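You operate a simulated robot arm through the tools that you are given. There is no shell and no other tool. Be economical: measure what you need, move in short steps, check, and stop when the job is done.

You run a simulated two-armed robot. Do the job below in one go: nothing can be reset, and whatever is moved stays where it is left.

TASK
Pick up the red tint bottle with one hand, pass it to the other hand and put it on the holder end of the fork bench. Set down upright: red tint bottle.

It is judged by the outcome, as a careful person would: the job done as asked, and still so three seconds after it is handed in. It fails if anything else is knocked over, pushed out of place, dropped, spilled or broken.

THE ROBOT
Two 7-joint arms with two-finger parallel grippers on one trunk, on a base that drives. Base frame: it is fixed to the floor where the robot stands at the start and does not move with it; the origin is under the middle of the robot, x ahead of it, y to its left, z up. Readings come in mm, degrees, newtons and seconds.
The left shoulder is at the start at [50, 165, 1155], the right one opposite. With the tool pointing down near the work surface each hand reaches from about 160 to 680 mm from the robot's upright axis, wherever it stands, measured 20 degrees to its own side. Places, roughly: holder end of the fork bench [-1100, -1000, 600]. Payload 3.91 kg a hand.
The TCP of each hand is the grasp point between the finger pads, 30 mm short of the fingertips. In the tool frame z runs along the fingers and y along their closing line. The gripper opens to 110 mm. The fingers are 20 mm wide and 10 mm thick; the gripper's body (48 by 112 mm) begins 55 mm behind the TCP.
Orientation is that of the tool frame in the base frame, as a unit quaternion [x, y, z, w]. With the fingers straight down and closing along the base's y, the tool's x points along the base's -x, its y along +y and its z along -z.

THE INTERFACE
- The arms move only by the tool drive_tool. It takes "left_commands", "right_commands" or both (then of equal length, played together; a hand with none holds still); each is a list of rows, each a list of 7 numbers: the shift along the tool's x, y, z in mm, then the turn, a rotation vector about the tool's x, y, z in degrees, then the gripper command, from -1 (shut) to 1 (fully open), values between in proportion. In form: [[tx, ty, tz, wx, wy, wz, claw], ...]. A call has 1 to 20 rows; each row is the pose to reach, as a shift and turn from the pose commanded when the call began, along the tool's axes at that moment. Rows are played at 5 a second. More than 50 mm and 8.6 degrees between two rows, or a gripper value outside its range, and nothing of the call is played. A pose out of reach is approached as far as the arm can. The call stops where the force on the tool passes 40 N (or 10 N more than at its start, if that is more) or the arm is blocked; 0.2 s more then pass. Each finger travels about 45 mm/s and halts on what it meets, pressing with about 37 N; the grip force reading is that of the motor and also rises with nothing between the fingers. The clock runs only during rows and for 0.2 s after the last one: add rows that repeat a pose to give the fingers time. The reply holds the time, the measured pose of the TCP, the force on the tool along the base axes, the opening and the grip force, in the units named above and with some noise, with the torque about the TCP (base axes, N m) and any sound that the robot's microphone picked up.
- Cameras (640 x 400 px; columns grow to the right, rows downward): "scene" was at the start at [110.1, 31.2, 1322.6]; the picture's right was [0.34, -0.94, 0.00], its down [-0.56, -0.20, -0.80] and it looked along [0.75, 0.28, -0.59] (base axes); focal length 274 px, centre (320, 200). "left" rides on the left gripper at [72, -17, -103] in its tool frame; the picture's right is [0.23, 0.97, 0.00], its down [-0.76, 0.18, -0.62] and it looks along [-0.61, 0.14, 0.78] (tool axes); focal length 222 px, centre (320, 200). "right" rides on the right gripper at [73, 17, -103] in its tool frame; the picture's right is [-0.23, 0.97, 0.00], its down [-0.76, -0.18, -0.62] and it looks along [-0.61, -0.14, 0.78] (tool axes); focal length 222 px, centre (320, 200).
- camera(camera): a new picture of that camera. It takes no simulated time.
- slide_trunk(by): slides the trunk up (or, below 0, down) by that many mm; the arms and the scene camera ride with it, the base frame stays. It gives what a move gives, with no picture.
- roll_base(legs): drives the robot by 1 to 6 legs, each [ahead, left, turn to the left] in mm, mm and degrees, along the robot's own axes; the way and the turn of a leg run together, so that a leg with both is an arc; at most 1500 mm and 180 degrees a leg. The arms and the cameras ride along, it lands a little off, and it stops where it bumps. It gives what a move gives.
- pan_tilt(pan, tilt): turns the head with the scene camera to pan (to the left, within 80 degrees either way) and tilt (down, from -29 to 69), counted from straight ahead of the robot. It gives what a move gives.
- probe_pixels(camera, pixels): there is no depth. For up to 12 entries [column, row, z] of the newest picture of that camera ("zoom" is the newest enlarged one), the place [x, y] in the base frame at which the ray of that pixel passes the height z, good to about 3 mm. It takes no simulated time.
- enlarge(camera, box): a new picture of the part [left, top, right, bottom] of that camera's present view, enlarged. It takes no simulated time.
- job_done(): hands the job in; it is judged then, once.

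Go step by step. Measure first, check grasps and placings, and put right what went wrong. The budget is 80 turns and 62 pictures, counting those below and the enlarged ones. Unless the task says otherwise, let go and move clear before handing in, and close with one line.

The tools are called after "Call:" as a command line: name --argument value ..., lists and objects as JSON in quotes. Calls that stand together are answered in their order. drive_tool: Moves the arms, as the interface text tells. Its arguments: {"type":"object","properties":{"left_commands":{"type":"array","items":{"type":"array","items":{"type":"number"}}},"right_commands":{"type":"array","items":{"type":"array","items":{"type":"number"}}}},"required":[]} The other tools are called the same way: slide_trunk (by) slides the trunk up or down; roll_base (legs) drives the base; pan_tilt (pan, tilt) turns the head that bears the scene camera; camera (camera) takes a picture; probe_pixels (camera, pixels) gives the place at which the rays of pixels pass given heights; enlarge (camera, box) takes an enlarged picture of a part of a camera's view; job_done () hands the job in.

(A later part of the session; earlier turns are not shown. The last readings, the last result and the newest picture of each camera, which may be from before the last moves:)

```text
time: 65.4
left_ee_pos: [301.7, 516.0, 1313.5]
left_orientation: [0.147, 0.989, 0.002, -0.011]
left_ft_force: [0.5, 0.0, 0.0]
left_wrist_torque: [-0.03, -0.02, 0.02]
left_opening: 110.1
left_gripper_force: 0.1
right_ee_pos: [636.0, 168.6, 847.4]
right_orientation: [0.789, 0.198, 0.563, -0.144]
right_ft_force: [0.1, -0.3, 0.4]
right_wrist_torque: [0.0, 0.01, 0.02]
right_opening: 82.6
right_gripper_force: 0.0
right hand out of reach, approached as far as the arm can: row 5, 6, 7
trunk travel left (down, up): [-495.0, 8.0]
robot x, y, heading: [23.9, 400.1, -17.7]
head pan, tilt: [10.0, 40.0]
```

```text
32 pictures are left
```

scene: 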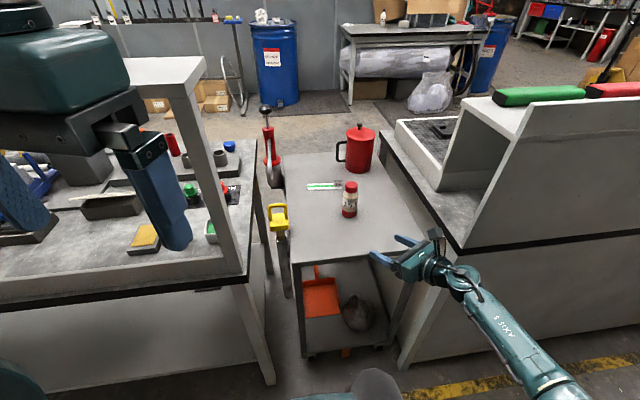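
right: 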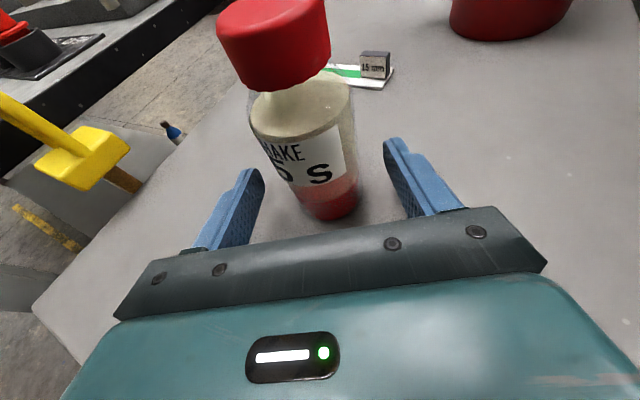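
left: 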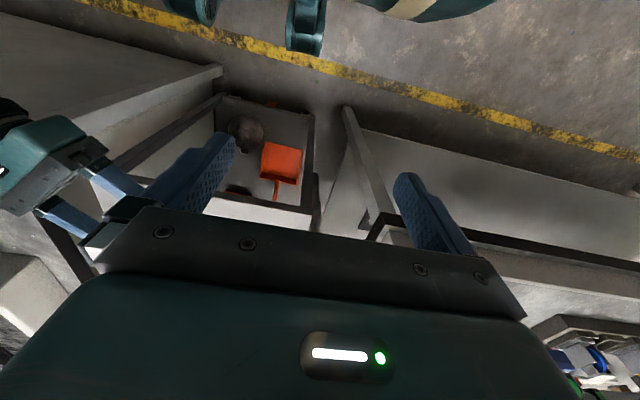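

The arm fell about 30 mm short at its reach limit. I make up the rest with a small base move and an 8 mm trunk drop.

Call:
roll_base --legs '[[22, 21, 0]]'

Call:
slide_trunk --by -8

Call:
camera --camera "right"

```text
time: 66.2
left_ee_pos: [328.0, 530.9, 1312.5]
left_orientation: [0.147, 0.989, 0.002, -0.011]
left_ft_force: [-0.2, -0.1, 0.0]
left_wrist_torque: [-0.05, 0.03, 0.02]
left_opening: 109.7
left_gripper_force: 0.1
right_ee_pos: [663.6, 181.8, 847.0]
right_orientation: [0.789, 0.199, 0.563, -0.145]
right_ft_force: [0.4, -0.2, -0.9]
right_wrist_torque: [-0.01, 0.02, -0.01]
right_opening: 82.4
right_gripper_force: 0.1
trunk travel left (down, up): [-495.0, 8.0]
robot x, y, heading: [53.9, 414.0, -18.0]
head pan, tilt: [10.0, 40.0]
```

```text
time: 66.8
left_ee_pos: [327.3, 530.4, 1304.8]
left_orientation: [0.148, 0.989, 0.002, -0.011]
left_ft_force: [0.3, -0.5, 0.6]
left_wrist_torque: [0.01, 0.0, -0.03]
left_opening: 110.2
left_gripper_force: 0.0
right_ee_pos: [663.1, 180.4, 838.1]
right_orientation: [0.79, 0.198, 0.562, -0.143]
right_ft_force: [0.2, -0.5, 0.3]
right_wrist_torque: [0.01, 0.01, 0.01]
right_opening: 82.3
right_gripper_force: 0.1
trunk travel left (down, up): [-487.0, 16.0]
robot x, y, heading: [50.2, 413.6, -17.9]
head pan, tilt: [10.0, 40.0]
```

```text
31 pictures are left
```

right: 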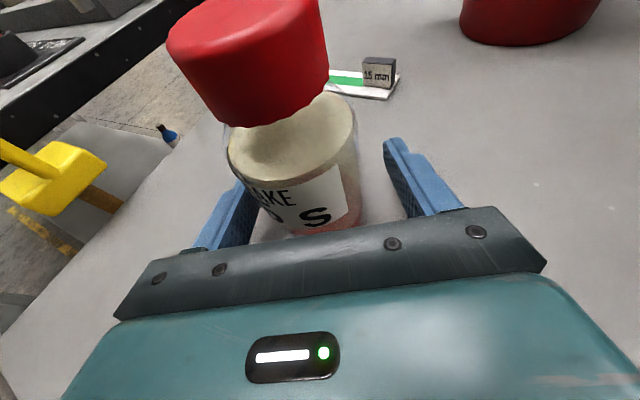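

The bottle sits between the fingers. I close gradually.

Call:
drive_tool --right_commands '[[0, 0, 0, 0, 0, 0, 0.3], [0, 0, 0, 0, 0, 0, 0.2], [0, 0, 0, 0, 0, 0, 0.1], [0, 0, 0, 0, 0, 0, 0.0], [0, 0, 0, 0, 0, 0, -0.1], [0, 0, 0, 0, 0, 0, -0.3], [0, 0, 0, 0, 0, 0, -0.6], [0, 0, 0, 0, 0, 0, -1], [0, 0, 0, 0, 0, 0, -1], [0, 0, 0, 0, 0, 0, -1]]'

Call:
camera --camera "right"

```text
time: 69.0
left_ee_pos: [327.4, 531.5, 1304.8]
left_orientation: [0.147, 0.989, 0.001, -0.012]
left_ft_force: [0.0, -0.4, -0.2]
left_wrist_torque: [-0.01, -0.04, -0.02]
left_opening: 109.9
left_gripper_force: 0.1
right_ee_pos: [663.4, 181.1, 839.9]
right_orientation: [0.79, 0.198, 0.562, -0.144]
right_ft_force: [0.3, 1.4, -0.6]
right_wrist_torque: [-0.01, -0.08, 0.0]
right_opening: 52.2
right_gripper_force: 37.2
trunk travel left (down, up): [-487.0, 16.0]
robot x, y, heading: [49.6, 411.2, -18.0]
head pan, tilt: [10.0, 40.0]
```

```text
30 pictures are left
```

right: 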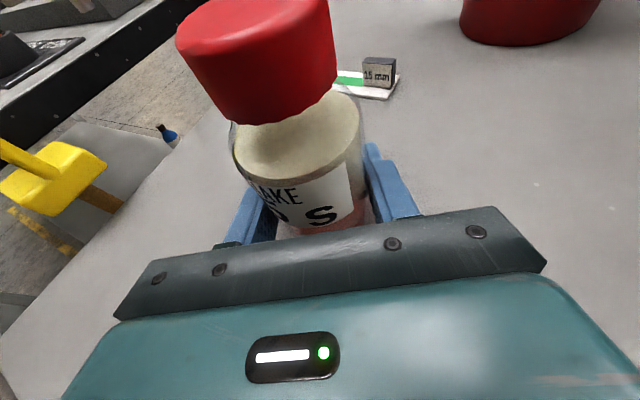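

Gripped at 52 mm with 37 N. I lift by the trunk and back straight out of the cart area.

Call:
slide_trunk --by 16

Call:
roll_base --legs '[[-285, -93, 0]]'

Call:
camera --camera "scene"

```text
time: 69.6
left_ee_pos: [328.7, 529.8, 1321.7]
left_orientation: [0.148, 0.989, 0.002, -0.01]
left_ft_force: [-0.5, 0.0, 1.2]
left_wrist_torque: [-0.01, 0.02, -0.04]
left_opening: 110.1
left_gripper_force: 0.0
right_ee_pos: [663.4, 180.9, 854.4]
right_orientation: [0.79, 0.199, 0.562, -0.145]
right_ft_force: [0.6, 0.5, -2.4]
right_wrist_torque: [-0.03, 0.01, -0.04]
right_opening: 51.9
right_gripper_force: 37.5
trunk travel left (down, up): [-503.0, 0.0]
robot x, y, heading: [51.9, 414.2, -18.2]
head pan, tilt: [10.0, 40.0]
```

```text
time: 71.7
left_ee_pos: [27.6, 528.6, 1321.6]
left_orientation: [0.148, 0.989, 0.002, -0.011]
left_ft_force: [-0.7, -0.4, 0.4]
left_wrist_torque: [0.01, -0.01, 0.02]
left_opening: 110.1
left_gripper_force: 0.0
right_ee_pos: [362.8, 178.6, 854.9]
right_orientation: [0.79, 0.198, 0.562, -0.144]
right_ft_force: [0.1, 0.1, -1.6]
right_wrist_torque: [0.0, 0.01, 0.01]
right_opening: 52.1
right_gripper_force: 37.3
trunk travel left (down, up): [-503.0, 0.0]
robot x, y, heading: [-249.2, 415.4, -18.2]
head pan, tilt: [10.0, 40.0]
```

```text
29 pictures are left
```

scene: 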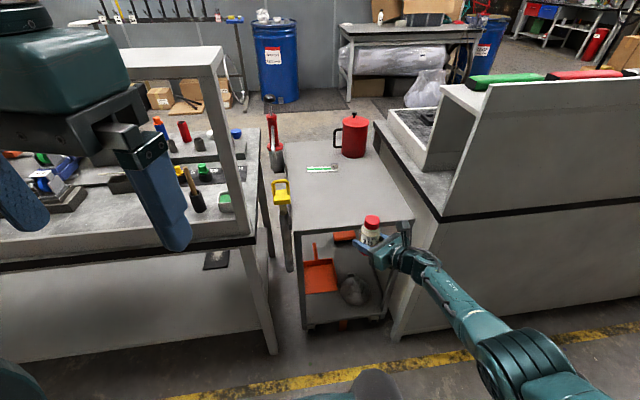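

The bottle is held and clear of the cart. I raise it and bring it nearer to my middle for the handover.

Call:
drive_tool --right_commands '[[20.8, -17.1, -21.8, 0, 0, 0, -1], [41.6, -34.2, -43.6, 0, 0, 0, -1], [62.4, -51.3, -65.5, 0, 0, 0, -1], [83.1, -68.4, -87.3, 0, 0, 0, -1], [103.9, -85.5, -109.1, 0, 0, 0, -1], [124.7, -102.6, -131, 0, 0, 0, -1], [145.5, -119.7, -152.8, 0, 0, 0, -1], [166.3, -136.8, -174.6, 0, 0, 0, -1], [166.3, -136.8, -174.6, 0, 0, 0, -1]]'

Call:
camera --camera "scene"

```text
time: 73.7
left_ee_pos: [27.4, 529.3, 1320.7]
left_orientation: [0.148, 0.989, 0.001, -0.011]
left_ft_force: [0.0, 0.7, 0.0]
left_wrist_torque: [0.01, 0.03, -0.01]
left_opening: 110.1
left_gripper_force: 0.0
right_ee_pos: [201.2, 244.8, 1070.6]
right_orientation: [0.79, 0.197, 0.563, -0.144]
right_ft_force: [0.8, -0.1, -2.8]
right_wrist_torque: [0.0, 0.0, 0.01]
right_opening: 52.1
right_gripper_force: 36.9
trunk travel left (down, up): [-503.0, 0.0]
robot x, y, heading: [-250.1, 411.7, -18.3]
head pan, tilt: [10.0, 40.0]
```

```text
28 pictures are left
```

scene: 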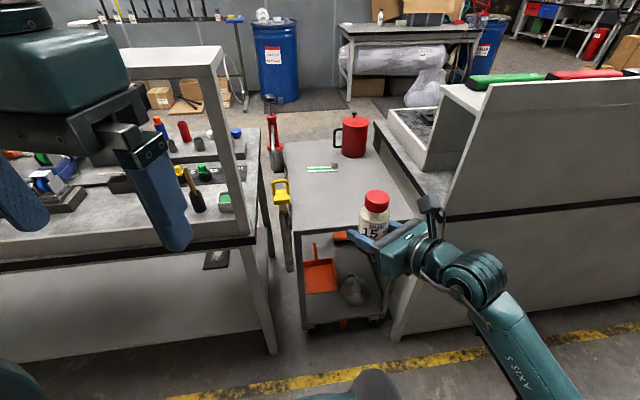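

The right hand is at [201,245,1071], holding the bottle upright. I bring the left hand to a point above the cap, then check from the cameras.

Call:
enlarge --camera "scene" --box '[320, 170, 440, 290]'

Call:
drive_tool --left_commands '[[-27.9, -24.6, 6, 0, -0.14, 0, 0.8], [-55.8, -49.1, 12, 0, -0.28, 0, 0.6], [-83.6, -73.7, 18, 0, -0.42, 0, 0.45], [-111.5, -98.2, 24, 0, -0.56, 0, 0.45], [-139.4, -122.8, 30, 0, -0.7, 0, 0.45], [-167.3, -147.3, 36, 0, -0.84, 0, 0.45], [-195.1, -171.9, 42, 0, -0.98, 0, 0.45], [-223, -196.4, 48, 0, -1.12, 0, 0.45], [-250.9, -221, 55, 0, -1.26, 0, 0.45], [-250.9, -221, 55, 0, -1.26, 0, 0.45]]'

Call:
camera --camera "scene"

Call:
camera --camera "left"

```text
3.33 times, centred on (380, 230) of scene
```

zoom: 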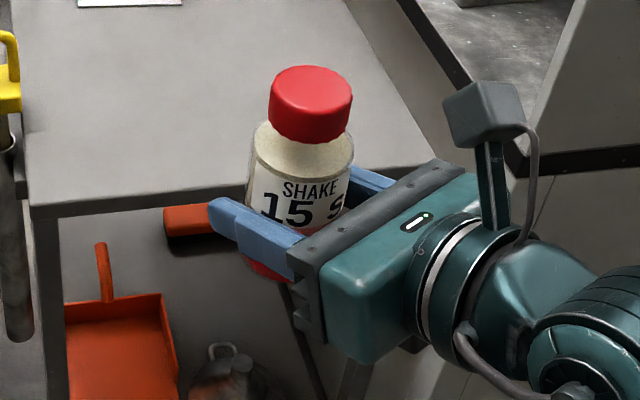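

```text
time: 75.9
left_ee_pos: [175.3, 389.1, 1249.5]
left_orientation: [0.147, 0.989, 0.0, -0.001]
left_ft_force: [-0.3, -0.1, -0.6]
left_wrist_torque: [-0.02, 0.03, 0.0]
left_opening: 79.9
left_gripper_force: 0.1
left hand out of reach, approached as far as the arm can: row 5, 6, 7, 8, 9, 10
right_ee_pos: [202.1, 244.4, 1070.2]
right_orientation: [0.789, 0.197, 0.563, -0.144]
right_ft_force: [-0.4, 0.7, -2.3]
right_wrist_torque: [0.02, -0.01, -0.01]
right_opening: 52.1
right_gripper_force: 37.2
trunk travel left (down, up): [-503.0, 0.0]
robot x, y, heading: [-248.7, 411.1, -18.4]
head pan, tilt: [10.0, 40.0]
```

```text
26 pictures are left
```

scene: 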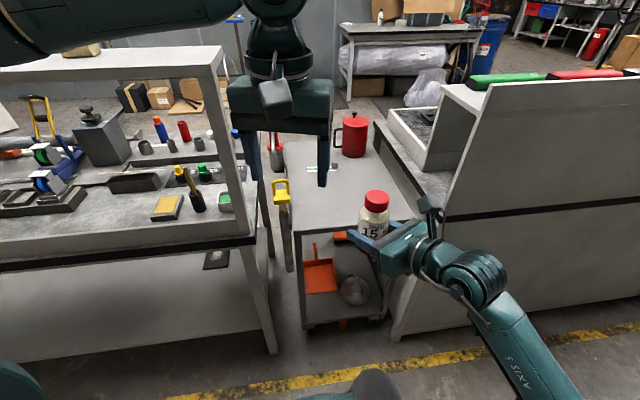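

```text
25 pictures are left
```

left: 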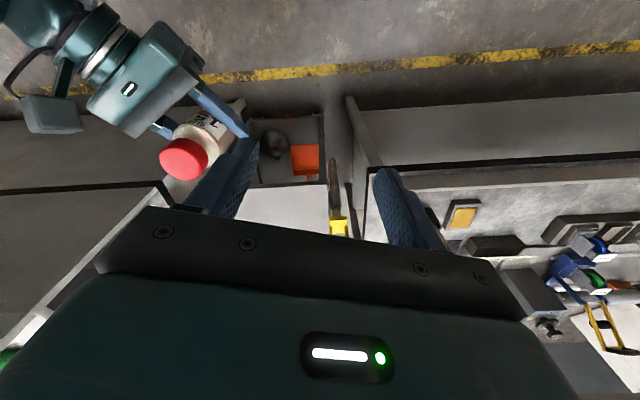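

The left arm cannot reach that high, so the handover must be lower. The right hand goes down 125 mm and slightly toward the left; the left hand follows to hover above the cap at z≈1080 with a 20° yaw.

Call:
drive_tool --right_commands '[[-28.9, -12.2, 12.2, 0, 0, 0, -1], [-57.8, -24.3, 24.4, 0, 0, 0, -1], [-86.7, -36.5, 36.7, 0, 0, 0, -1], [-115.6, -48.6, 48.9, 0, 0, 0, -1], [-115.6, -48.6, 48.9, 0, 0, 0, -1], [-115.6, -48.6, 48.9, 0, 0, 0, -1]]' --left_commands '[[0, 0, 34, 0, 0, -4, 0.3], [0, 0, 68, 0, 0, -8, 0.3], [0, 0, 102, 0, 0, -12, 0.3], [0, 0, 136, 0, 0, -16, 0.3], [0, 0, 170, 0, 0, -20, 0.3], [0, 0, 170, 0, 0, -20, 0.3]]'

Call:
camera --camera "scene"

```text
time: 77.3
left_ee_pos: [176.8, 402.4, 1083.9]
left_orientation: [-0.026, 1.0, 0.0, 0.0]
left_ft_force: [-0.3, 0.8, -0.1]
left_wrist_torque: [0.01, -0.05, 0.04]
left_opening: 71.5
left_gripper_force: 0.1
left hand out of reach, approached as far as the arm can: row 4, 5, 6
right_ee_pos: [183.3, 293.1, 944.5]
right_orientation: [0.79, 0.198, 0.563, -0.144]
right_ft_force: [0.0, -0.3, -1.7]
right_wrist_torque: [0.01, 0.03, -0.02]
right_opening: 52.4
right_gripper_force: 36.8
trunk travel left (down, up): [-503.0, 0.0]
robot x, y, heading: [-249.9, 414.8, -18.1]
head pan, tilt: [10.0, 40.0]
```

```text
24 pictures are left
```

scene: 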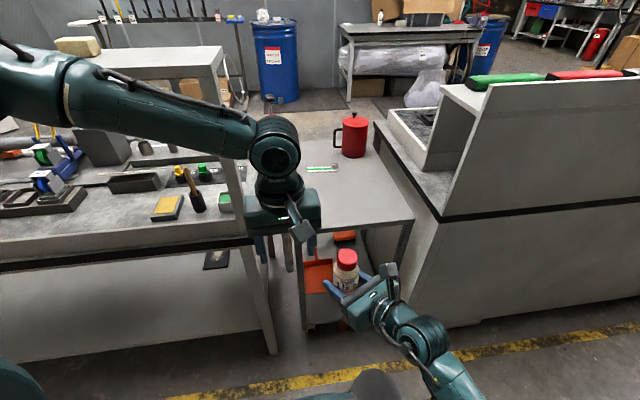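

The left hand hit a limit, probably from the yaw. I undo the yaw and slide it sideways to above the cap at [183,293], staying at z≈1084.

Call:
drive_tool --left_commands '[[0, -20, 0, 0, 0, 5, 0.3], [0, -42, 0, 0, 0, 10, 0.3], [0, -64, 0, 0, 0, 15, 0.3], [-1, -86, 0, 0, 0, 20, 0.3], [-1, -109, 0, 0, 0, 20, 0.3], [-1, -109, 0, 0, 0, 20, 0.3]]'

Call:
camera --camera "left"

Call:
camera --camera "scene"

```text
time: 78.7
left_ee_pos: [174.9, 394.9, 1107.6]
left_orientation: [0.149, 0.989, -0.001, -0.001]
left_ft_force: [-0.8, 0.3, -0.8]
left_wrist_torque: [0.02, -0.01, -0.01]
left_opening: 71.7
left_gripper_force: 0.1
left hand out of reach, approached as far as the arm can: row 1, 2, 3, 4, 5, 6
right_ee_pos: [183.3, 292.3, 943.9]
right_orientation: [0.79, 0.198, 0.563, -0.144]
right_ft_force: [0.2, -0.1, -2.0]
right_wrist_torque: [-0.02, 0.03, -0.01]
right_opening: 51.9
right_gripper_force: 37.0
trunk travel left (down, up): [-503.0, 0.0]
robot x, y, heading: [-246.5, 410.2, -18.3]
head pan, tilt: [10.0, 40.0]
```

```text
23 pictures are left
```

left: 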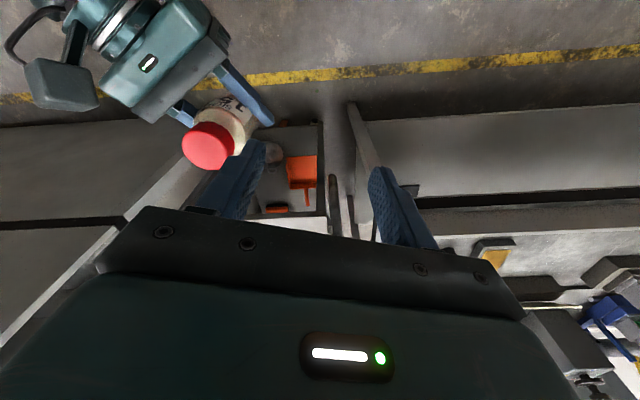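

```text
22 pictures are left
```

scene: 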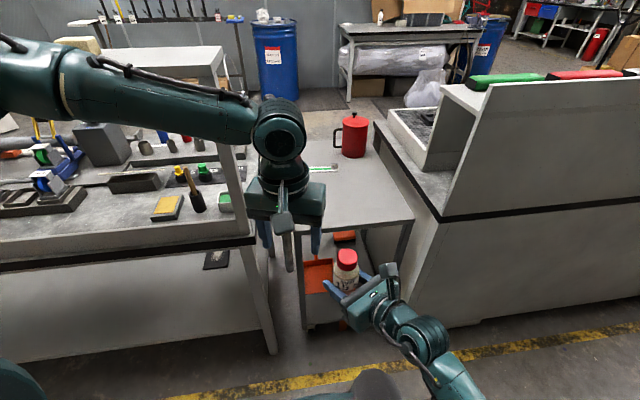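

The left hand can't go further inward, so the bottle must come to it. I yaw the left hand again for camera clearance and move the bottle 96 mm left, to beneath it.

Call:
drive_tool --left_commands '[[0, 2, 0, 0, 0, -5, 0.2], [0, 4, 0, 0, 0, -10, 0.2], [0, 6, 0, 0, 0, -15, 0.2], [0, 8, 0, 0, 0, -20, 0.2], [0, 8, 0, 0, 0, -20, 0.2], [0, 8, 0, 0, 0, -20, 0.2]]' --right_commands '[[0, 0, 0, 0, 0, 0, -1], [4, -21, 11, 0, 0, 0, -1], [7.5, -42, 22.5, 0, 0, 0, -1], [11, -63, 33.7, 0, 0, 0, -1], [15, -83.5, 44.9, 0, 0, 0, -1], [15, -83.5, 44.9, 0, 0, 0, -1]]'

Call:
camera --camera "left"

Call:
camera --camera "scene"

```text
time: 80.0
left_ee_pos: [180.1, 402.5, 1108.2]
left_orientation: [-0.027, 1.0, 0.002, 0.0]
left_ft_force: [0.1, -0.2, 0.8]
left_wrist_torque: [0.0, -0.01, -0.02]
left_opening: 66.1
left_gripper_force: 0.0
right_ee_pos: [189.8, 320.8, 915.7]
right_orientation: [0.801, 0.236, 0.546, -0.072]
right_ft_force: [-0.2, -0.1, -2.5]
right_wrist_torque: [-0.01, -0.01, -0.01]
right_opening: 52.3
right_gripper_force: 37.0
trunk travel left (down, up): [-503.0, 0.0]
robot x, y, heading: [-249.6, 412.0, -18.1]
head pan, tilt: [10.0, 40.0]
stopped in row 6 (right hand): the arm was blocked; the commanded pose is now the measured one
```

```text
21 pictures are left
```

left: 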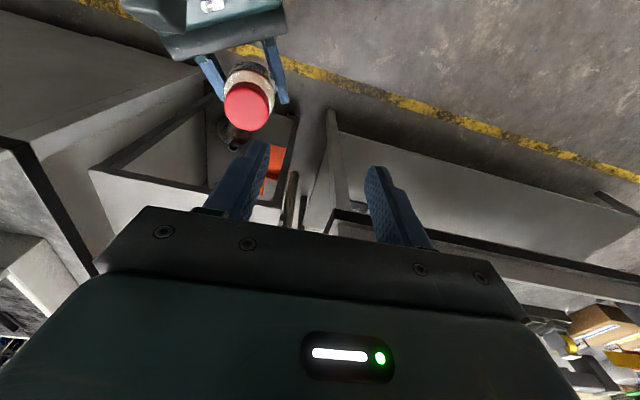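

```text
20 pictures are left
```

scene: 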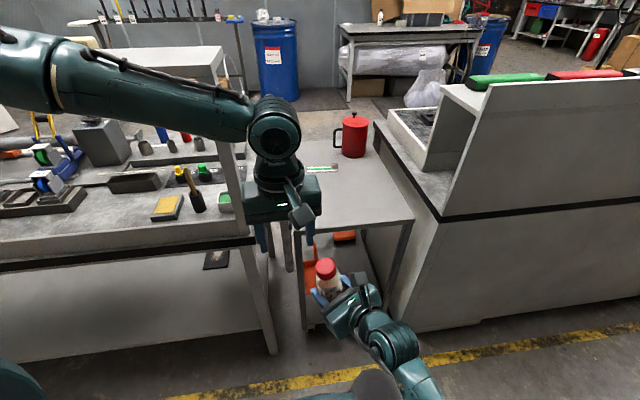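

The right arm got blocked, probably by my own body, and tilted a little; the bottle is still held. I restore the right hand, and turn the left hand so its fingers slant 30° in toward the right with the closing line ahead/back, which lets it reach inward.

Call:
drive_tool --left_commands '[[0, 0, 0, 1.8, 2.6, -6.7, 0.2], [0, 0, 0, 3.6, 5.2, -13.4, 0.2], [0, 0, 0, 5.4, 7.9, -20.2, 0.2], [0, 0, 0, 7.2, 10.5, -26.9, 0.2], [0, 0, 0, 9, 13.1, -33.6, 0.2], [0, 0, 0, 10.8, 15.7, -40.3, 0.2], [0, 0, 0, 12.6, 18.3, -47, 0.2], [0, 0, 0, 14.4, 21, -53.8, 0.2], [0, 0, 0, 16.2, 23.6, -60.5, 0.2], [0, 0, 0, 18, 26.2, -67.2, 0.2], [0, 0, 0, 18, 26.2, -67.2, 0.2]]' --right_commands '[[5, 12, -1.6, 1, 1.1, 1.9, -1], [10, 24, -3.1, 2, 2.2, 3.8, -1], [15, 37, -4.7, 2.9, 3.3, 5.6, -1], [20.4, 48.8, -6.3, 3.9, 4.4, 7.5, -1], [20.4, 48.8, -6.3, 3.9, 4.4, 7.5, -1], [20.4, 48.8, -6.3, 3.9, 4.4, 7.5, -1], [20.4, 48.8, -6.3, 3.9, 4.4, 7.5, -1], [20.4, 48.8, -6.3, 3.9, 4.4, 7.5, -1], [20.4, 48.8, -6.3, 3.9, 4.4, 7.5, -1], [20.4, 48.8, -6.3, 3.9, 4.4, 7.5, -1], [20.4, 48.8, -6.3, 3.9, 4.4, 7.5, -1]]'

Call:
camera --camera "scene"

```text
time: 82.4
left_ee_pos: [179.5, 400.6, 1107.1]
left_orientation: [-0.568, 0.781, -0.152, -0.21]
left_ft_force: [-0.2, 1.3, 1.1]
left_wrist_torque: [-0.02, 0.02, 0.0]
left_opening: 65.9
left_gripper_force: 0.1
right_ee_pos: [212.9, 284.3, 944.1]
right_orientation: [0.789, 0.198, 0.563, -0.145]
right_ft_force: [0.2, -0.5, -2.1]
right_wrist_torque: [0.02, 0.03, 0.0]
right_opening: 52.3
right_gripper_force: 36.9
trunk travel left (down, up): [-503.0, 0.0]
robot x, y, heading: [-251.1, 411.5, -18.2]
head pan, tilt: [10.0, 40.0]
```

```text
19 pictures are left
```

scene: 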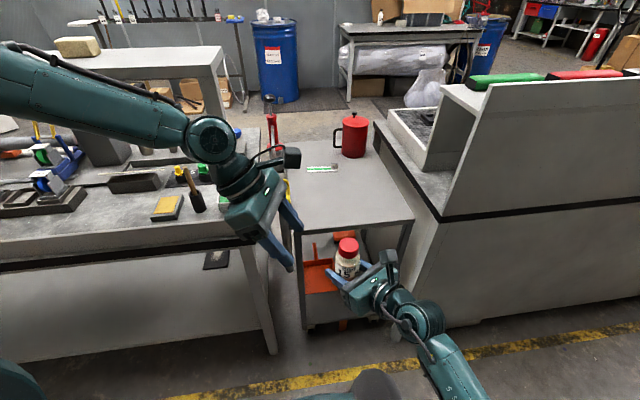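

The left hand took the slanted pose. I move it to 110 mm from the cap along its tool axis and check with its camera.

Call:
drive_tool --left_commands '[[14, -22.6, 6.5, 0, 0, 0, 0.3], [28, -45.2, 13, 0, 0, 0, 0.3], [41.8, -67.9, 19.4, 0, 0, 0, 0.3], [41.8, -67.9, 19.4, 0, 0, 0, 0.3]]'

Call:
camera --camera "left"

Call:
enlarge --camera "scene" --box '[240, 130, 440, 330]'

```text
time: 83.4
left_ee_pos: [228.6, 336.8, 1110.4]
left_orientation: [-0.566, 0.782, -0.151, -0.21]
left_ft_force: [-0.2, 0.0, 0.0]
left_wrist_torque: [0.0, -0.02, -0.03]
left_opening: 71.6
left_gripper_force: 0.0
right_ee_pos: [211.0, 282.9, 944.4]
right_orientation: [0.789, 0.199, 0.563, -0.146]
right_ft_force: [0.3, 0.8, -2.5]
right_wrist_torque: [-0.02, 0.01, -0.02]
right_opening: 52.2
right_gripper_force: 37.4
trunk travel left (down, up): [-503.0, 0.0]
robot x, y, heading: [-250.1, 413.4, -18.2]
head pan, tilt: [10.0, 40.0]
```

```text
18 pictures are left
```

left: 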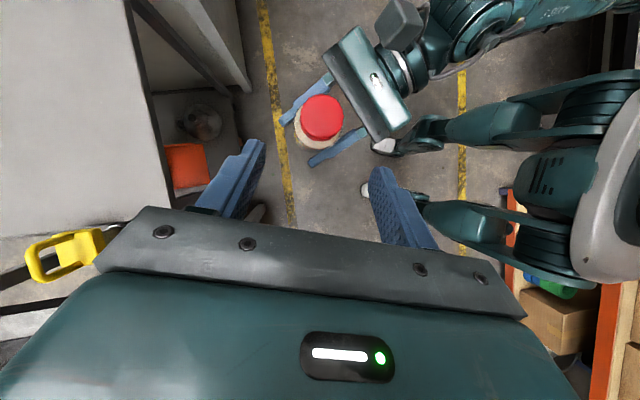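

```text
2.00 times, centred on (340, 230) of scene
```

zoom: 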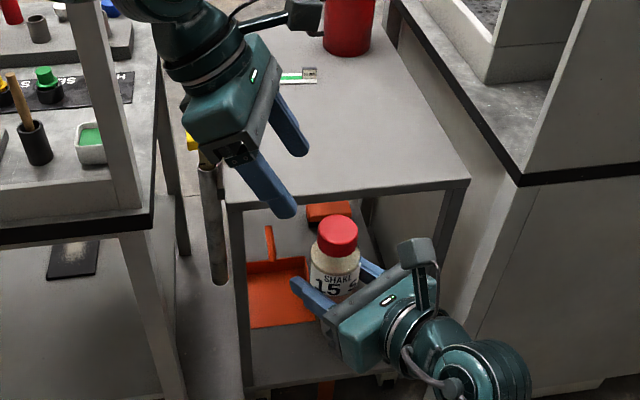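

The cap is well centred between the left fingers at (322,118). I check its position.

Call:
probe_pixels --camera "left" --pixels '[[323, 115, 1021], [301, 116, 1015], [344, 116, 1015]]'

Call:
probe_pixels --camera "zoom" --pixels '[[337, 218, 1021], [316, 235, 1012], [358, 235, 1012], [338, 255, 991]]'

```text
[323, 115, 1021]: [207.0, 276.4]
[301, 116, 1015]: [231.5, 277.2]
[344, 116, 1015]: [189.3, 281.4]
```

```text
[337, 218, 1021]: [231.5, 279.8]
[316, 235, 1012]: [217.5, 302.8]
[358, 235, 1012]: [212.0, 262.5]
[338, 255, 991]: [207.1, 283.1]
```

The cap centre is at about [211,281]. I advance 111 mm along the tool axis, then close on the cap.

Call:
drive_tool --left_commands '[[3, -0.5, 25, 0, 0, 0, 0.3], [3, -0.5, 50, 0, 0, 0, 0.3], [3, -0.5, 75, 0, 0, 0, 0.3], [3, -0.5, 95, 0, 0, 0, 0.3], [3, -0.5, 111, 0, 0, 0, 0.3], [3, -0.5, 111, 0, 0, 0, 0.3]]'

Call:
enlarge --camera "scene" --box '[240, 170, 440, 330]'

```text
time: 84.8
left_ee_pos: [195.0, 346.7, 1059.4]
left_orientation: [-0.567, 0.782, -0.151, -0.209]
left_ft_force: [-0.7, -0.1, 0.0]
left_wrist_torque: [0.02, -0.03, -0.05]
left_opening: 71.7
left_gripper_force: 0.0
left hand out of reach, approached as far as the arm can: row 1, 2, 3, 4, 5, 6
right_ee_pos: [212.3, 282.7, 943.5]
right_orientation: [0.789, 0.199, 0.563, -0.145]
right_ft_force: [0.1, -0.5, -2.0]
right_wrist_torque: [0.01, -0.01, -0.04]
right_opening: 52.3
right_gripper_force: 37.0
trunk travel left (down, up): [-503.0, 0.0]
robot x, y, heading: [-249.6, 414.7, -18.1]
head pan, tilt: [10.0, 40.0]
```

```text
2.50 times, centred on (340, 250) of scene
```

zoom: 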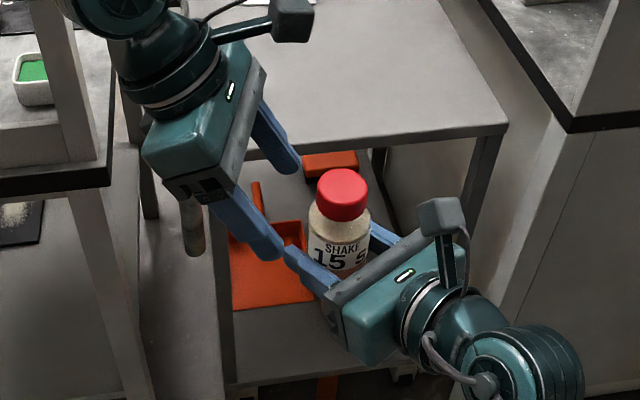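

The left arm stops about 80 mm short. I retract it, slant it 20° more, and bring the bottle up 40 mm and 35 mm toward it.

Call:
drive_tool --left_commands '[[-4, -5, -25, 0, 5, 0, 0.3], [-8, -10, -50, 0, 10, 0, 0.3], [-13, -15.6, -75.7, 0, 15, 0, 0.3], [-13, -15.6, -75.7, 0, 20, 0, 0.3], [-13, -15.6, -75.7, 0, 20, 0, 0.3], [-13, -15.6, -75.7, 0, 20, 0, 0.3], [-13, -15.6, -75.7, 0, 20, 0, 0.3]]' --right_commands '[[0, 0, 0, 0, 0, 0, -1], [0, 0, 0, 0, 0, 0, -1], [10, -9, -1.4, 0, 0, 0, -1], [20, -18, -2.8, 0, 0, 0, -1], [30, -27, -4.2, 0, 0, 0, -1], [40.2, -35.7, -5.6, 0, 0, 0, -1], [40.2, -35.7, -5.6, 0, 0, 0, -1]]'

Call:
camera --camera "left"

```text
time: 86.4
left_ee_pos: [225.5, 388.4, 1116.0]
left_orientation: [-0.533, 0.734, -0.248, -0.341]
left_ft_force: [0.1, 0.3, 0.3]
left_wrist_torque: [0.0, -0.01, -0.02]
left_opening: 71.4
left_gripper_force: 0.0
right_ee_pos: [200.8, 318.0, 983.4]
right_orientation: [0.789, 0.199, 0.563, -0.146]
right_ft_force: [-0.4, 0.7, -2.3]
right_wrist_torque: [-0.01, 0.0, 0.02]
right_opening: 52.2
right_gripper_force: 36.6
trunk travel left (down, up): [-503.0, 0.0]
robot x, y, heading: [-253.2, 410.6, -18.3]
head pan, tilt: [10.0, 40.0]
```

```text
15 pictures are left
```

left: 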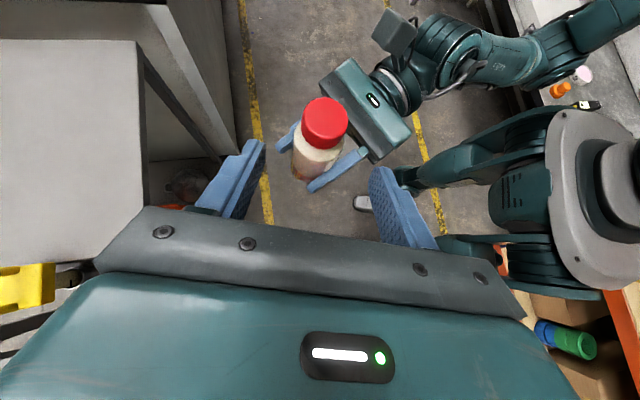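

Both hands are in place and the cap is centred between the left fingers. I advance 99 mm along the left tool axis.

Call:
drive_tool --left_commands '[[1.4, 2, 20, 0, 0, 0, 0.3], [1.4, 2, 40, 0, 0, 0, 0.3], [1.4, 2, 60, 0, 0, 0, 0.3], [1.4, 2, 80, 0, 0, 0, 0.3], [1.4, 2, 98.7, 0, 0, 0, 0.3], [1.4, 2, 98.7, 0, 0, 0, 0.3]]'

Call:
camera --camera "left"

```text
time: 87.8
left_ee_pos: [183.2, 332.1, 1089.9]
left_orientation: [-0.534, 0.734, -0.249, -0.338]
left_ft_force: [10.6, 1.5, -0.6]
left_wrist_torque: [0.08, -0.26, 0.32]
left_opening: 76.5
left_gripper_force: 5.0
left hand out of reach, approached as far as the arm can: row 3, 4, 5, 6
right_ee_pos: [201.7, 318.4, 982.4]
right_orientation: [0.789, 0.2, 0.562, -0.145]
right_ft_force: [-10.8, -1.0, -2.3]
right_wrist_torque: [0.1, -0.87, -0.16]
right_opening: 52.1
right_gripper_force: 36.6
trunk travel left (down, up): [-503.0, 0.0]
robot x, y, heading: [-249.8, 409.5, -18.3]
head pan, tilt: [10.0, 40.0]
```

```text
14 pictures are left
```

left: 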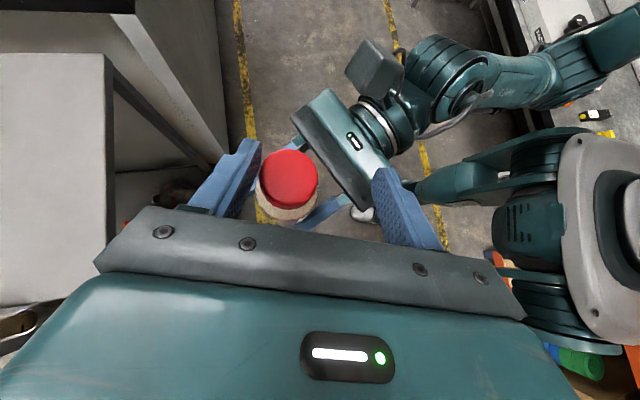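

The left hand drifted about 17 mm inward at its limit and leans on the cap with 10 N. I move the bottle with the right hand instead: sideways to centre it, then up into the left fingers.

Call:
drive_tool --right_commands '[[-2.4, -7.5, -6.8, 0, 0, 0, -1], [-4.8, -15, -13.6, 0, 0, 0, -1], [7, -17, -15.5, 0, 0, 0, -1], [19, -19, -17.5, 0, 0, 0, -1], [31.4, -21.5, -19.1, 0, 0, 0, -1], [31.4, -21.5, -19.1, 0, 0, 0, -1]]'

Call:
camera --camera "left"

```text
time: 89.2
left_ee_pos: [182.8, 332.1, 1089.1]
left_orientation: [-0.533, 0.734, -0.248, -0.339]
left_ft_force: [-0.1, 0.2, -0.3]
left_wrist_torque: [0.0, 0.0, -0.05]
left_opening: 71.7
left_gripper_force: 0.1
right_ee_pos: [180.0, 316.5, 1005.8]
right_orientation: [0.797, 0.208, 0.553, -0.126]
right_ft_force: [0.1, 0.0, -1.8]
right_wrist_torque: [-0.03, 0.03, 0.0]
right_opening: 52.1
right_gripper_force: 37.0
trunk travel left (down, up): [-503.0, 0.0]
robot x, y, heading: [-246.7, 411.4, -17.8]
head pan, tilt: [10.0, 40.0]
```

```text
13 pictures are left
```

left: 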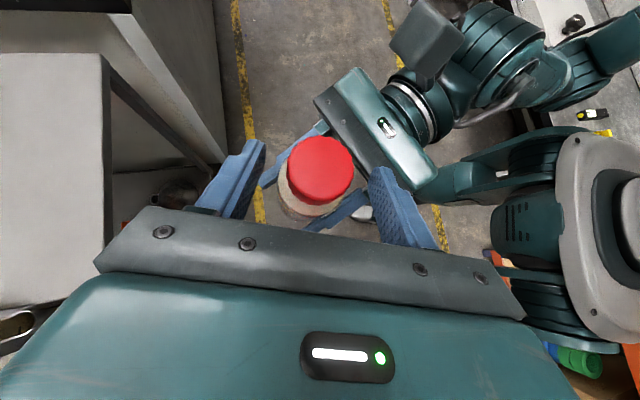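

The cap is now centred but only near the fingertips (about 26 mm past the TCP). I lift the bottle 18 mm more into the grip.

Call:
drive_tool --right_commands '[[6, 0, -2, 0, 0, 0, -1], [12, 0, -4, 0, 0, 0, -1], [17, 0, -6, 0, 0, 0, -1], [17, 0, -6, 0, 0, 0, -1]]'

```text
time: 90.2
left_ee_pos: [183.0, 332.1, 1090.0]
left_orientation: [-0.533, 0.734, -0.248, -0.34]
left_ft_force: [0.5, -1.1, -0.8]
left_wrist_torque: [-0.01, 0.02, 0.01]
left_opening: 71.6
left_gripper_force: 0.1
right_ee_pos: [181.4, 318.7, 1024.8]
right_orientation: [0.796, 0.209, 0.553, -0.128]
right_ft_force: [1.3, 0.1, -2.6]
right_wrist_torque: [0.01, -0.03, -0.01]
right_opening: 52.1
right_gripper_force: 37.1
trunk travel left (down, up): [-503.0, 0.0]
robot x, y, heading: [-249.3, 413.4, -18.5]
head pan, tilt: [10.0, 40.0]
```

The bottle is in place. I straighten the bottle's small 2.7° lean with the right wrist, then close the left fingers on the cap.

Call:
drive_tool --right_commands '[[0, 0, 0, 0.76, 1.8, 1.75, -1], [0, 0, 0, 0.76, 1.8, 1.75, -1], [0, 0, 0, 0.76, 1.8, 1.75, -1], [0, 0, 0, 0.76, 1.8, 1.75, -1], [0, 0, 0, 0.76, 1.8, 1.75, -1], [0, 0, 0, 0.76, 1.8, 1.75, -1], [0, 0, 0, 0.76, 1.8, 1.75, -1], [0, 0, 0, 0.76, 1.8, 1.75, -1], [0, 0, 0, 0.76, 1.8, 1.75, -1], [0, 0, 0, 0.76, 1.8, 1.75, -1]]' --left_commands '[[0, 0, 0, 0, 0, 0, 0.2], [0, 0, 0, 0, 0, 0, 0.1], [0, 0, 0, 0, 0, 0, 0], [0, 0, 0, 0, 0, 0, -0.1], [0, 0, 0, 0, 0, 0, -0.2], [0, 0, 0, 0, 0, 0, -0.4], [0, 0, 0, 0, 0, 0, -0.7], [0, 0, 0, 0, 0, 0, -1], [0, 0, 0, 0, 0, 0, -1], [0, 0, 0, 0, 0, 0, -1]]'

Call:
camera --camera "left"

Call:
enlarge --camera "scene" --box '[240, 150, 440, 310]'

```text
time: 92.4
left_ee_pos: [184.4, 332.7, 1089.8]
left_orientation: [-0.534, 0.733, -0.251, -0.339]
left_ft_force: [20.3, -1.8, -2.3]
left_wrist_torque: [0.1, -0.88, 0.2]
left_opening: 52.3
left_gripper_force: 37.5
right_ee_pos: [183.9, 321.9, 1030.4]
right_orientation: [0.787, 0.196, 0.566, -0.148]
right_ft_force: [-19.5, 0.9, 1.6]
right_wrist_torque: [-0.08, -0.31, 0.03]
right_opening: 51.9
right_gripper_force: 37.4
trunk travel left (down, up): [-503.0, 0.0]
robot x, y, heading: [-249.9, 410.4, -18.3]
head pan, tilt: [10.0, 40.0]
```

```text
12 pictures are left
```

left: 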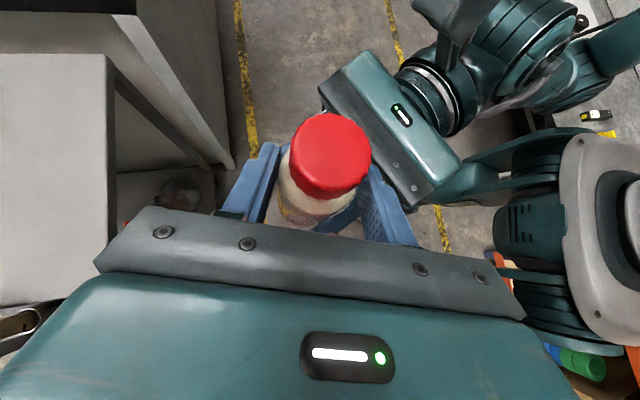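

```text
2.50 times, centred on (340, 230) of scene
```

zoom: 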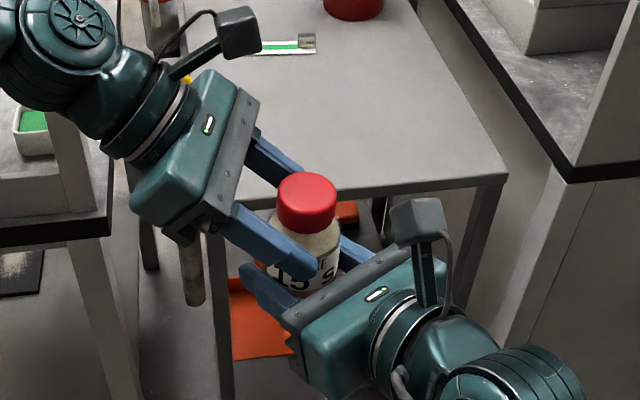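

The left hand now holds the bottle's upper body (52 mm, 37 N) while the right holds the lower part. I open the right hand and withdraw it along its axis.

Call:
drive_tool --right_commands '[[0, 0, 0, 0, 0, 0, 0.0], [0, 0, 0, 0, 0, 0, 0.2], [0, 0, 0, 0, 0, 0, 0.4], [0, 0, 0, 0, 0, 0, 0.5], [0, 0, 0, 0, 0, 0, 0.5]]'

Call:
enlarge --camera "scene" --box '[240, 150, 440, 310]'

```text
time: 93.6
left_ee_pos: [182.3, 332.3, 1089.3]
left_orientation: [-0.532, 0.735, -0.246, -0.34]
left_ft_force: [0.2, 0.0, 0.7]
left_wrist_torque: [0.04, -0.03, 0.02]
left_opening: 52.8
left_gripper_force: 37.3
right_ee_pos: [183.6, 320.1, 1029.7]
right_orientation: [0.787, 0.194, 0.566, -0.148]
right_ft_force: [-0.2, -0.6, 0.2]
right_wrist_torque: [0.0, -0.02, 0.01]
right_opening: 82.5
right_gripper_force: 0.0
trunk travel left (down, up): [-503.0, 0.0]
robot x, y, heading: [-248.5, 412.4, -18.6]
head pan, tilt: [10.0, 40.0]
```

```text
2.50 times, centred on (340, 230) of scene
```

zoom: 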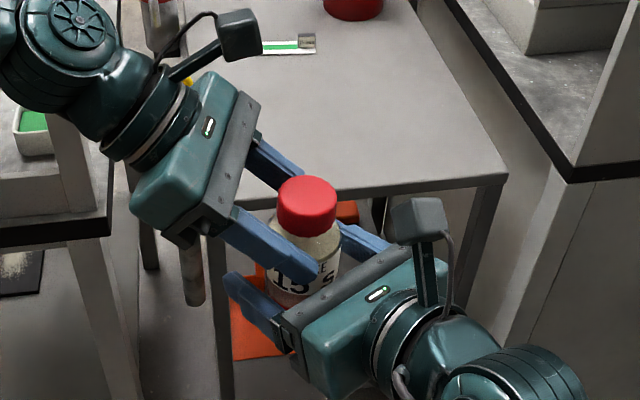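

The left hand holds the bottle alone and upright. I withdraw the right hand straight back.

Call:
drive_tool --right_commands '[[0, 0, -15, 0, 0, 0, 0.5], [0, 0, -30, 0, 0, 0, 0.5], [0, 0, -50, 0, 0, 0, 0.5], [0, 0, -75, 0, 0, 0, 0.5], [0, 0, -100, 0, 0, 0, 0.5], [0, 0, -125, 0, 0, 0, 0.5], [0, 0, -125, 0, 0, 0, 0.5]]'

Call:
enlarge --camera "scene" --box '[240, 150, 440, 310]'

```text
time: 95.2
left_ee_pos: [182.4, 332.2, 1088.6]
left_orientation: [-0.534, 0.734, -0.247, -0.339]
left_ft_force: [-0.5, 0.6, 0.0]
left_wrist_torque: [0.04, 0.01, -0.02]
left_opening: 52.5
left_gripper_force: 37.3
right_ee_pos: [80.6, 272.6, 1074.6]
right_orientation: [0.782, 0.188, 0.571, -0.163]
right_ft_force: [0.3, 0.7, 0.5]
right_wrist_torque: [0.01, 0.0, 0.02]
right_opening: 82.5
right_gripper_force: 0.0
trunk travel left (down, up): [-503.0, 0.0]
robot x, y, heading: [-250.6, 414.6, -18.1]
head pan, tilt: [10.0, 40.0]
```

```text
2.50 times, centred on (340, 230) of scene
```

zoom: 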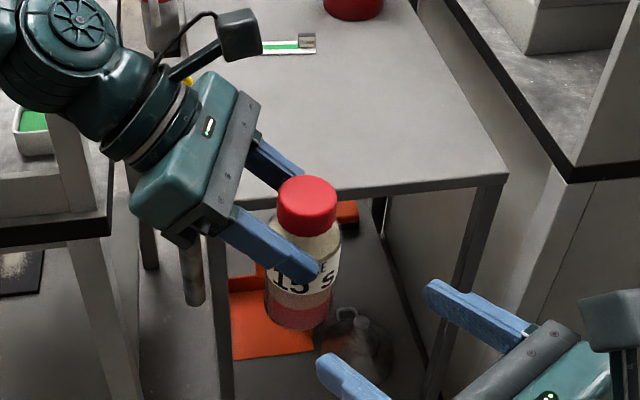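

Handover succeeded: the left hand holds the bottle upright by its upper body. For placing, I want the left hand to lean back toward me rather than sideways over the other items. I yaw it 45° about the vertical and extend it, and move the right hand aside.

Call:
drive_tool --left_commands '[[2.2, -20, 2.6, 4.3, 0, -3.64, -1], [4.4, -41, 5.2, 8.6, 0, -7.28, -1], [6.5, -61, 7.9, 12.9, 0, -10.9, -1], [8.7, -81, 10.5, 17.2, 0, -14.6, -1], [10.9, -102, 13.1, 21.5, 0, -18.2, -1], [13, -122, 15.7, 25.8, 0, -21.8, -1], [15.2, -143, 18.4, 30.1, 0, -25.5, -1], [17.4, -163, 21, 34.4, 0, -29.1, -1], [17.4, -163, 21, 34.4, 0, -29.1, -1]]' --right_commands '[[6, 10, -14, 0, 0, 0, 0.5], [12, 20, -28, 0, 0, 0, 0.5], [18, 30, -42, 0, 0, 0, 0.5], [24, 40, -56, 0, 0, 0, 0.5], [30, 52, -70, 0, 0, 0, 0.5], [36, 64, -85, 0, 0, 0, 0.5], [42, 76, -100, 0, 0, 0, 0.5], [48, 88, -115, 0, 0, 0, 0.5], [48, 88, -115, 0, 0, 0, 0.5]]'

Call:
camera --camera "scene"

```text
time: 97.2
left_ee_pos: [331.0, 349.8, 1093.4]
left_orientation: [0.764, -0.482, 0.36, 0.234]
left_ft_force: [-0.5, 0.2, -2.6]
left_wrist_torque: [0.02, 0.02, 0.0]
left_opening: 52.5
left_gripper_force: 37.1
left hand out of reach, approached as far as the arm can: row 4, 5, 6, 7, 8, 9
right_ee_pos: [53.7, 137.8, 1144.7]
right_orientation: [0.782, 0.188, 0.571, -0.162]
right_ft_force: [-0.9, 0.6, -0.6]
right_wrist_torque: [0.01, 0.0, -0.01]
right_opening: 82.5
right_gripper_force: 0.0
right hand out of reach, approached as far as the arm can: row 3, 4, 5, 6, 7, 8, 9
trunk travel left (down, up): [-503.0, 0.0]
robot x, y, heading: [-247.2, 413.0, -18.2]
head pan, tilt: [10.0, 40.0]
```

```text
8 pictures are left
```

scene: 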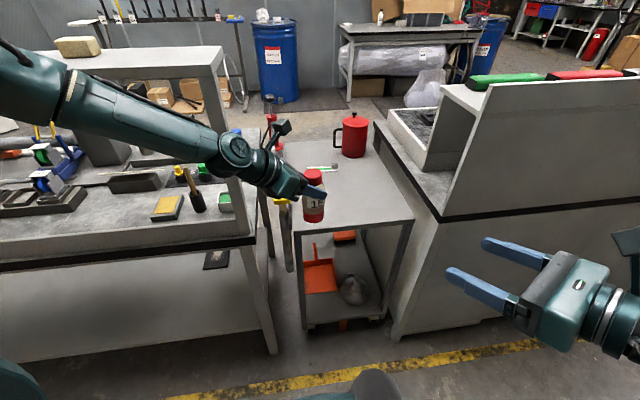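

The pose was reached with the bottle upright (2.6 N weight). I yaw the left hand another 25° so it will lean straight back toward the aisle when placing.

Call:
drive_tool --left_commands '[[0, 0, 0, 4.85, 0.07, -3.95, -1], [0, 0, 0, 9.7, 0.15, -7.9, -1], [0, 0, 0, 14.5, 0.2, -11.8, -1], [0, 0, 0, 19.4, 0.3, -15.8, -1], [0, 0, 0, 19.4, 0.3, -15.8, -1]]'

```text
time: 98.4
left_ee_pos: [350.8, 452.0, 1069.5]
left_orientation: [0.847, -0.302, 0.407, 0.159]
left_ft_force: [0.6, 0.4, -1.8]
left_wrist_torque: [0.01, 0.0, 0.01]
left_opening: 52.3
left_gripper_force: 36.9
left hand out of reach, approached as far as the arm can: row 1, 2, 3, 4, 5
right_ee_pos: [52.2, 137.4, 1143.0]
right_orientation: [0.782, 0.189, 0.572, -0.163]
right_ft_force: [-0.4, 0.2, -1.0]
right_wrist_torque: [0.01, 0.0, 0.0]
right_opening: 82.5
right_gripper_force: 0.0
trunk travel left (down, up): [-503.0, 0.0]
robot x, y, heading: [-246.7, 413.3, -18.0]
head pan, tilt: [10.0, 40.0]
```

The hand now leans almost straight back (robot azimuth 157°). I correct the 2° bottle lean and raise the right hand so that it clears everything when the trunk goes down.

Call:
drive_tool --left_commands '[[0, 0, 0, 0.4, -1, 0.5, -1], [0, 0, 0, 0.8, -2.1, 1.1, -1], [0, 0, 0, 0.8, -2.1, 1.1, -1], [0, 0, 0, 0.8, -2.1, 1.1, -1], [0, 0, 0, 0.8, -2.1, 1.1, -1], [0, 0, 0, 0.8, -2.1, 1.1, -1]]' --right_commands '[[38, 0, -13, 0, 0, 0, 0.5], [76, 0, -26, 0, 0, 0, 0.5], [113, 0, -39, 0, 0, 0, 0.5], [151, 0, -52, 0, 0, 0, 0.5], [189, 0, -65, 0, 0, 0, 0.5], [189, 0, -65, 0, 0, 0, 0.5]]'

```text
time: 99.8
left_ee_pos: [350.3, 464.9, 1068.7]
left_orientation: [0.851, -0.312, 0.395, 0.147]
left_ft_force: [-0.9, 0.2, -2.0]
left_wrist_torque: [0.02, 0.03, -0.05]
left_opening: 52.3
left_gripper_force: 37.2
left hand out of reach, approached as far as the arm can: row 1, 2, 3, 4, 5, 6
right_ee_pos: [51.4, 126.6, 1346.7]
right_orientation: [0.783, 0.188, 0.571, -0.163]
right_ft_force: [-0.6, 0.3, 1.5]
right_wrist_torque: [0.01, -0.05, -0.02]
right_opening: 82.2
right_gripper_force: 0.1
right hand out of reach, approached as far as the arm can: row 1, 2, 3
trunk travel left (down, up): [-503.0, 0.0]
robot x, y, heading: [-251.4, 409.8, -18.1]
head pan, tilt: [10.0, 40.0]
```

The bottle is upright within half a degree. I back off, turn, and drive to a staging point in front of the fork bench.

Call:
roll_base --legs '[[-95, -31, 0], [0, 0, -141.9], [433, 812, 0]]'

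Call:
pan_tilt --pan 15 --tilt 40

Call:
camera --camera "scene"

```text
time: 111.2
left_ee_pos: [-941.9, -885.5, 1068.1]
left_orientation: [0.025, 0.906, 0.013, -0.422]
left_ft_force: [-0.9, 0.0, -2.4]
left_wrist_torque: [-0.03, -0.01, -0.01]
left_opening: 52.4
left_gripper_force: 37.1
right_ee_pos: [-905.8, -436.3, 1347.0]
right_orientation: [-0.427, 0.682, -0.336, -0.49]
right_ft_force: [-0.1, -0.2, 0.0]
right_wrist_torque: [-0.02, -0.04, -0.04]
right_opening: 82.5
right_gripper_force: 0.0
trunk travel left (down, up): [-503.0, 0.0]
robot x, y, heading: [-493.1, -486.0, -161.0]
head pan, tilt: [10.0, 40.0]
```

```text
time: 111.9
left_ee_pos: [-940.1, -886.4, 1067.8]
left_orientation: [0.026, 0.906, 0.015, -0.421]
left_ft_force: [0.7, 0.5, -2.1]
left_wrist_torque: [0.02, -0.02, 0.0]
left_opening: 52.3
left_gripper_force: 37.8
right_ee_pos: [-907.2, -436.1, 1346.8]
right_orientation: [-0.427, 0.682, -0.336, -0.49]
right_ft_force: [-0.8, -0.5, -0.8]
right_wrist_torque: [-0.02, 0.0, -0.05]
right_opening: 82.6
right_gripper_force: 0.0
trunk travel left (down, up): [-503.0, 0.0]
robot x, y, heading: [-493.5, -486.8, -161.2]
head pan, tilt: [15.0, 40.0]
```

```text
7 pictures are left
```

scene: 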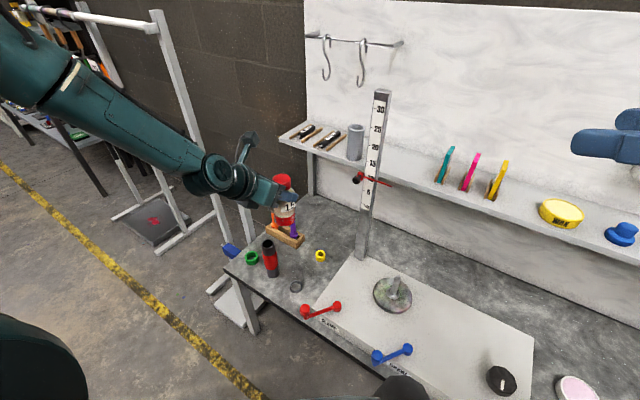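

The layout is clearly visible. I measure the items around the free spot from this closer view.

Call:
probe_pixels --camera "scene" --pixels '[[272, 275, 600], [267, 241, 760], [267, 241, 740], [296, 288, 600], [320, 261, 600], [304, 241, 600], [272, 228, 600], [303, 316, 600], [300, 247, 620], [310, 275, 600], [224, 268, 600], [285, 247, 600]]'

Call:
enlarge --camera "scene" --box '[210, 160, 370, 320]'

```text
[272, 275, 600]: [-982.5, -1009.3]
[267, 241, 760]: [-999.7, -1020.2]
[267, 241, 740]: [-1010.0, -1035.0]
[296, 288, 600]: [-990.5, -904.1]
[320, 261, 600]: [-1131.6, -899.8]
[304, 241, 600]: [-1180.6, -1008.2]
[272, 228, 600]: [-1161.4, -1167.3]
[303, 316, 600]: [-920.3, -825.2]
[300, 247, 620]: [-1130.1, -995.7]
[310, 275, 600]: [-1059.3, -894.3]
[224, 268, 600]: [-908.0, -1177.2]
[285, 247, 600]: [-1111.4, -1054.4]
```

```text
2.50 times, centred on (290, 240) of scene
```

zoom: 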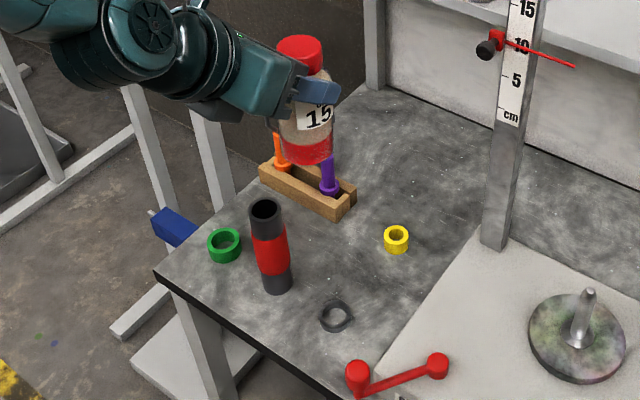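

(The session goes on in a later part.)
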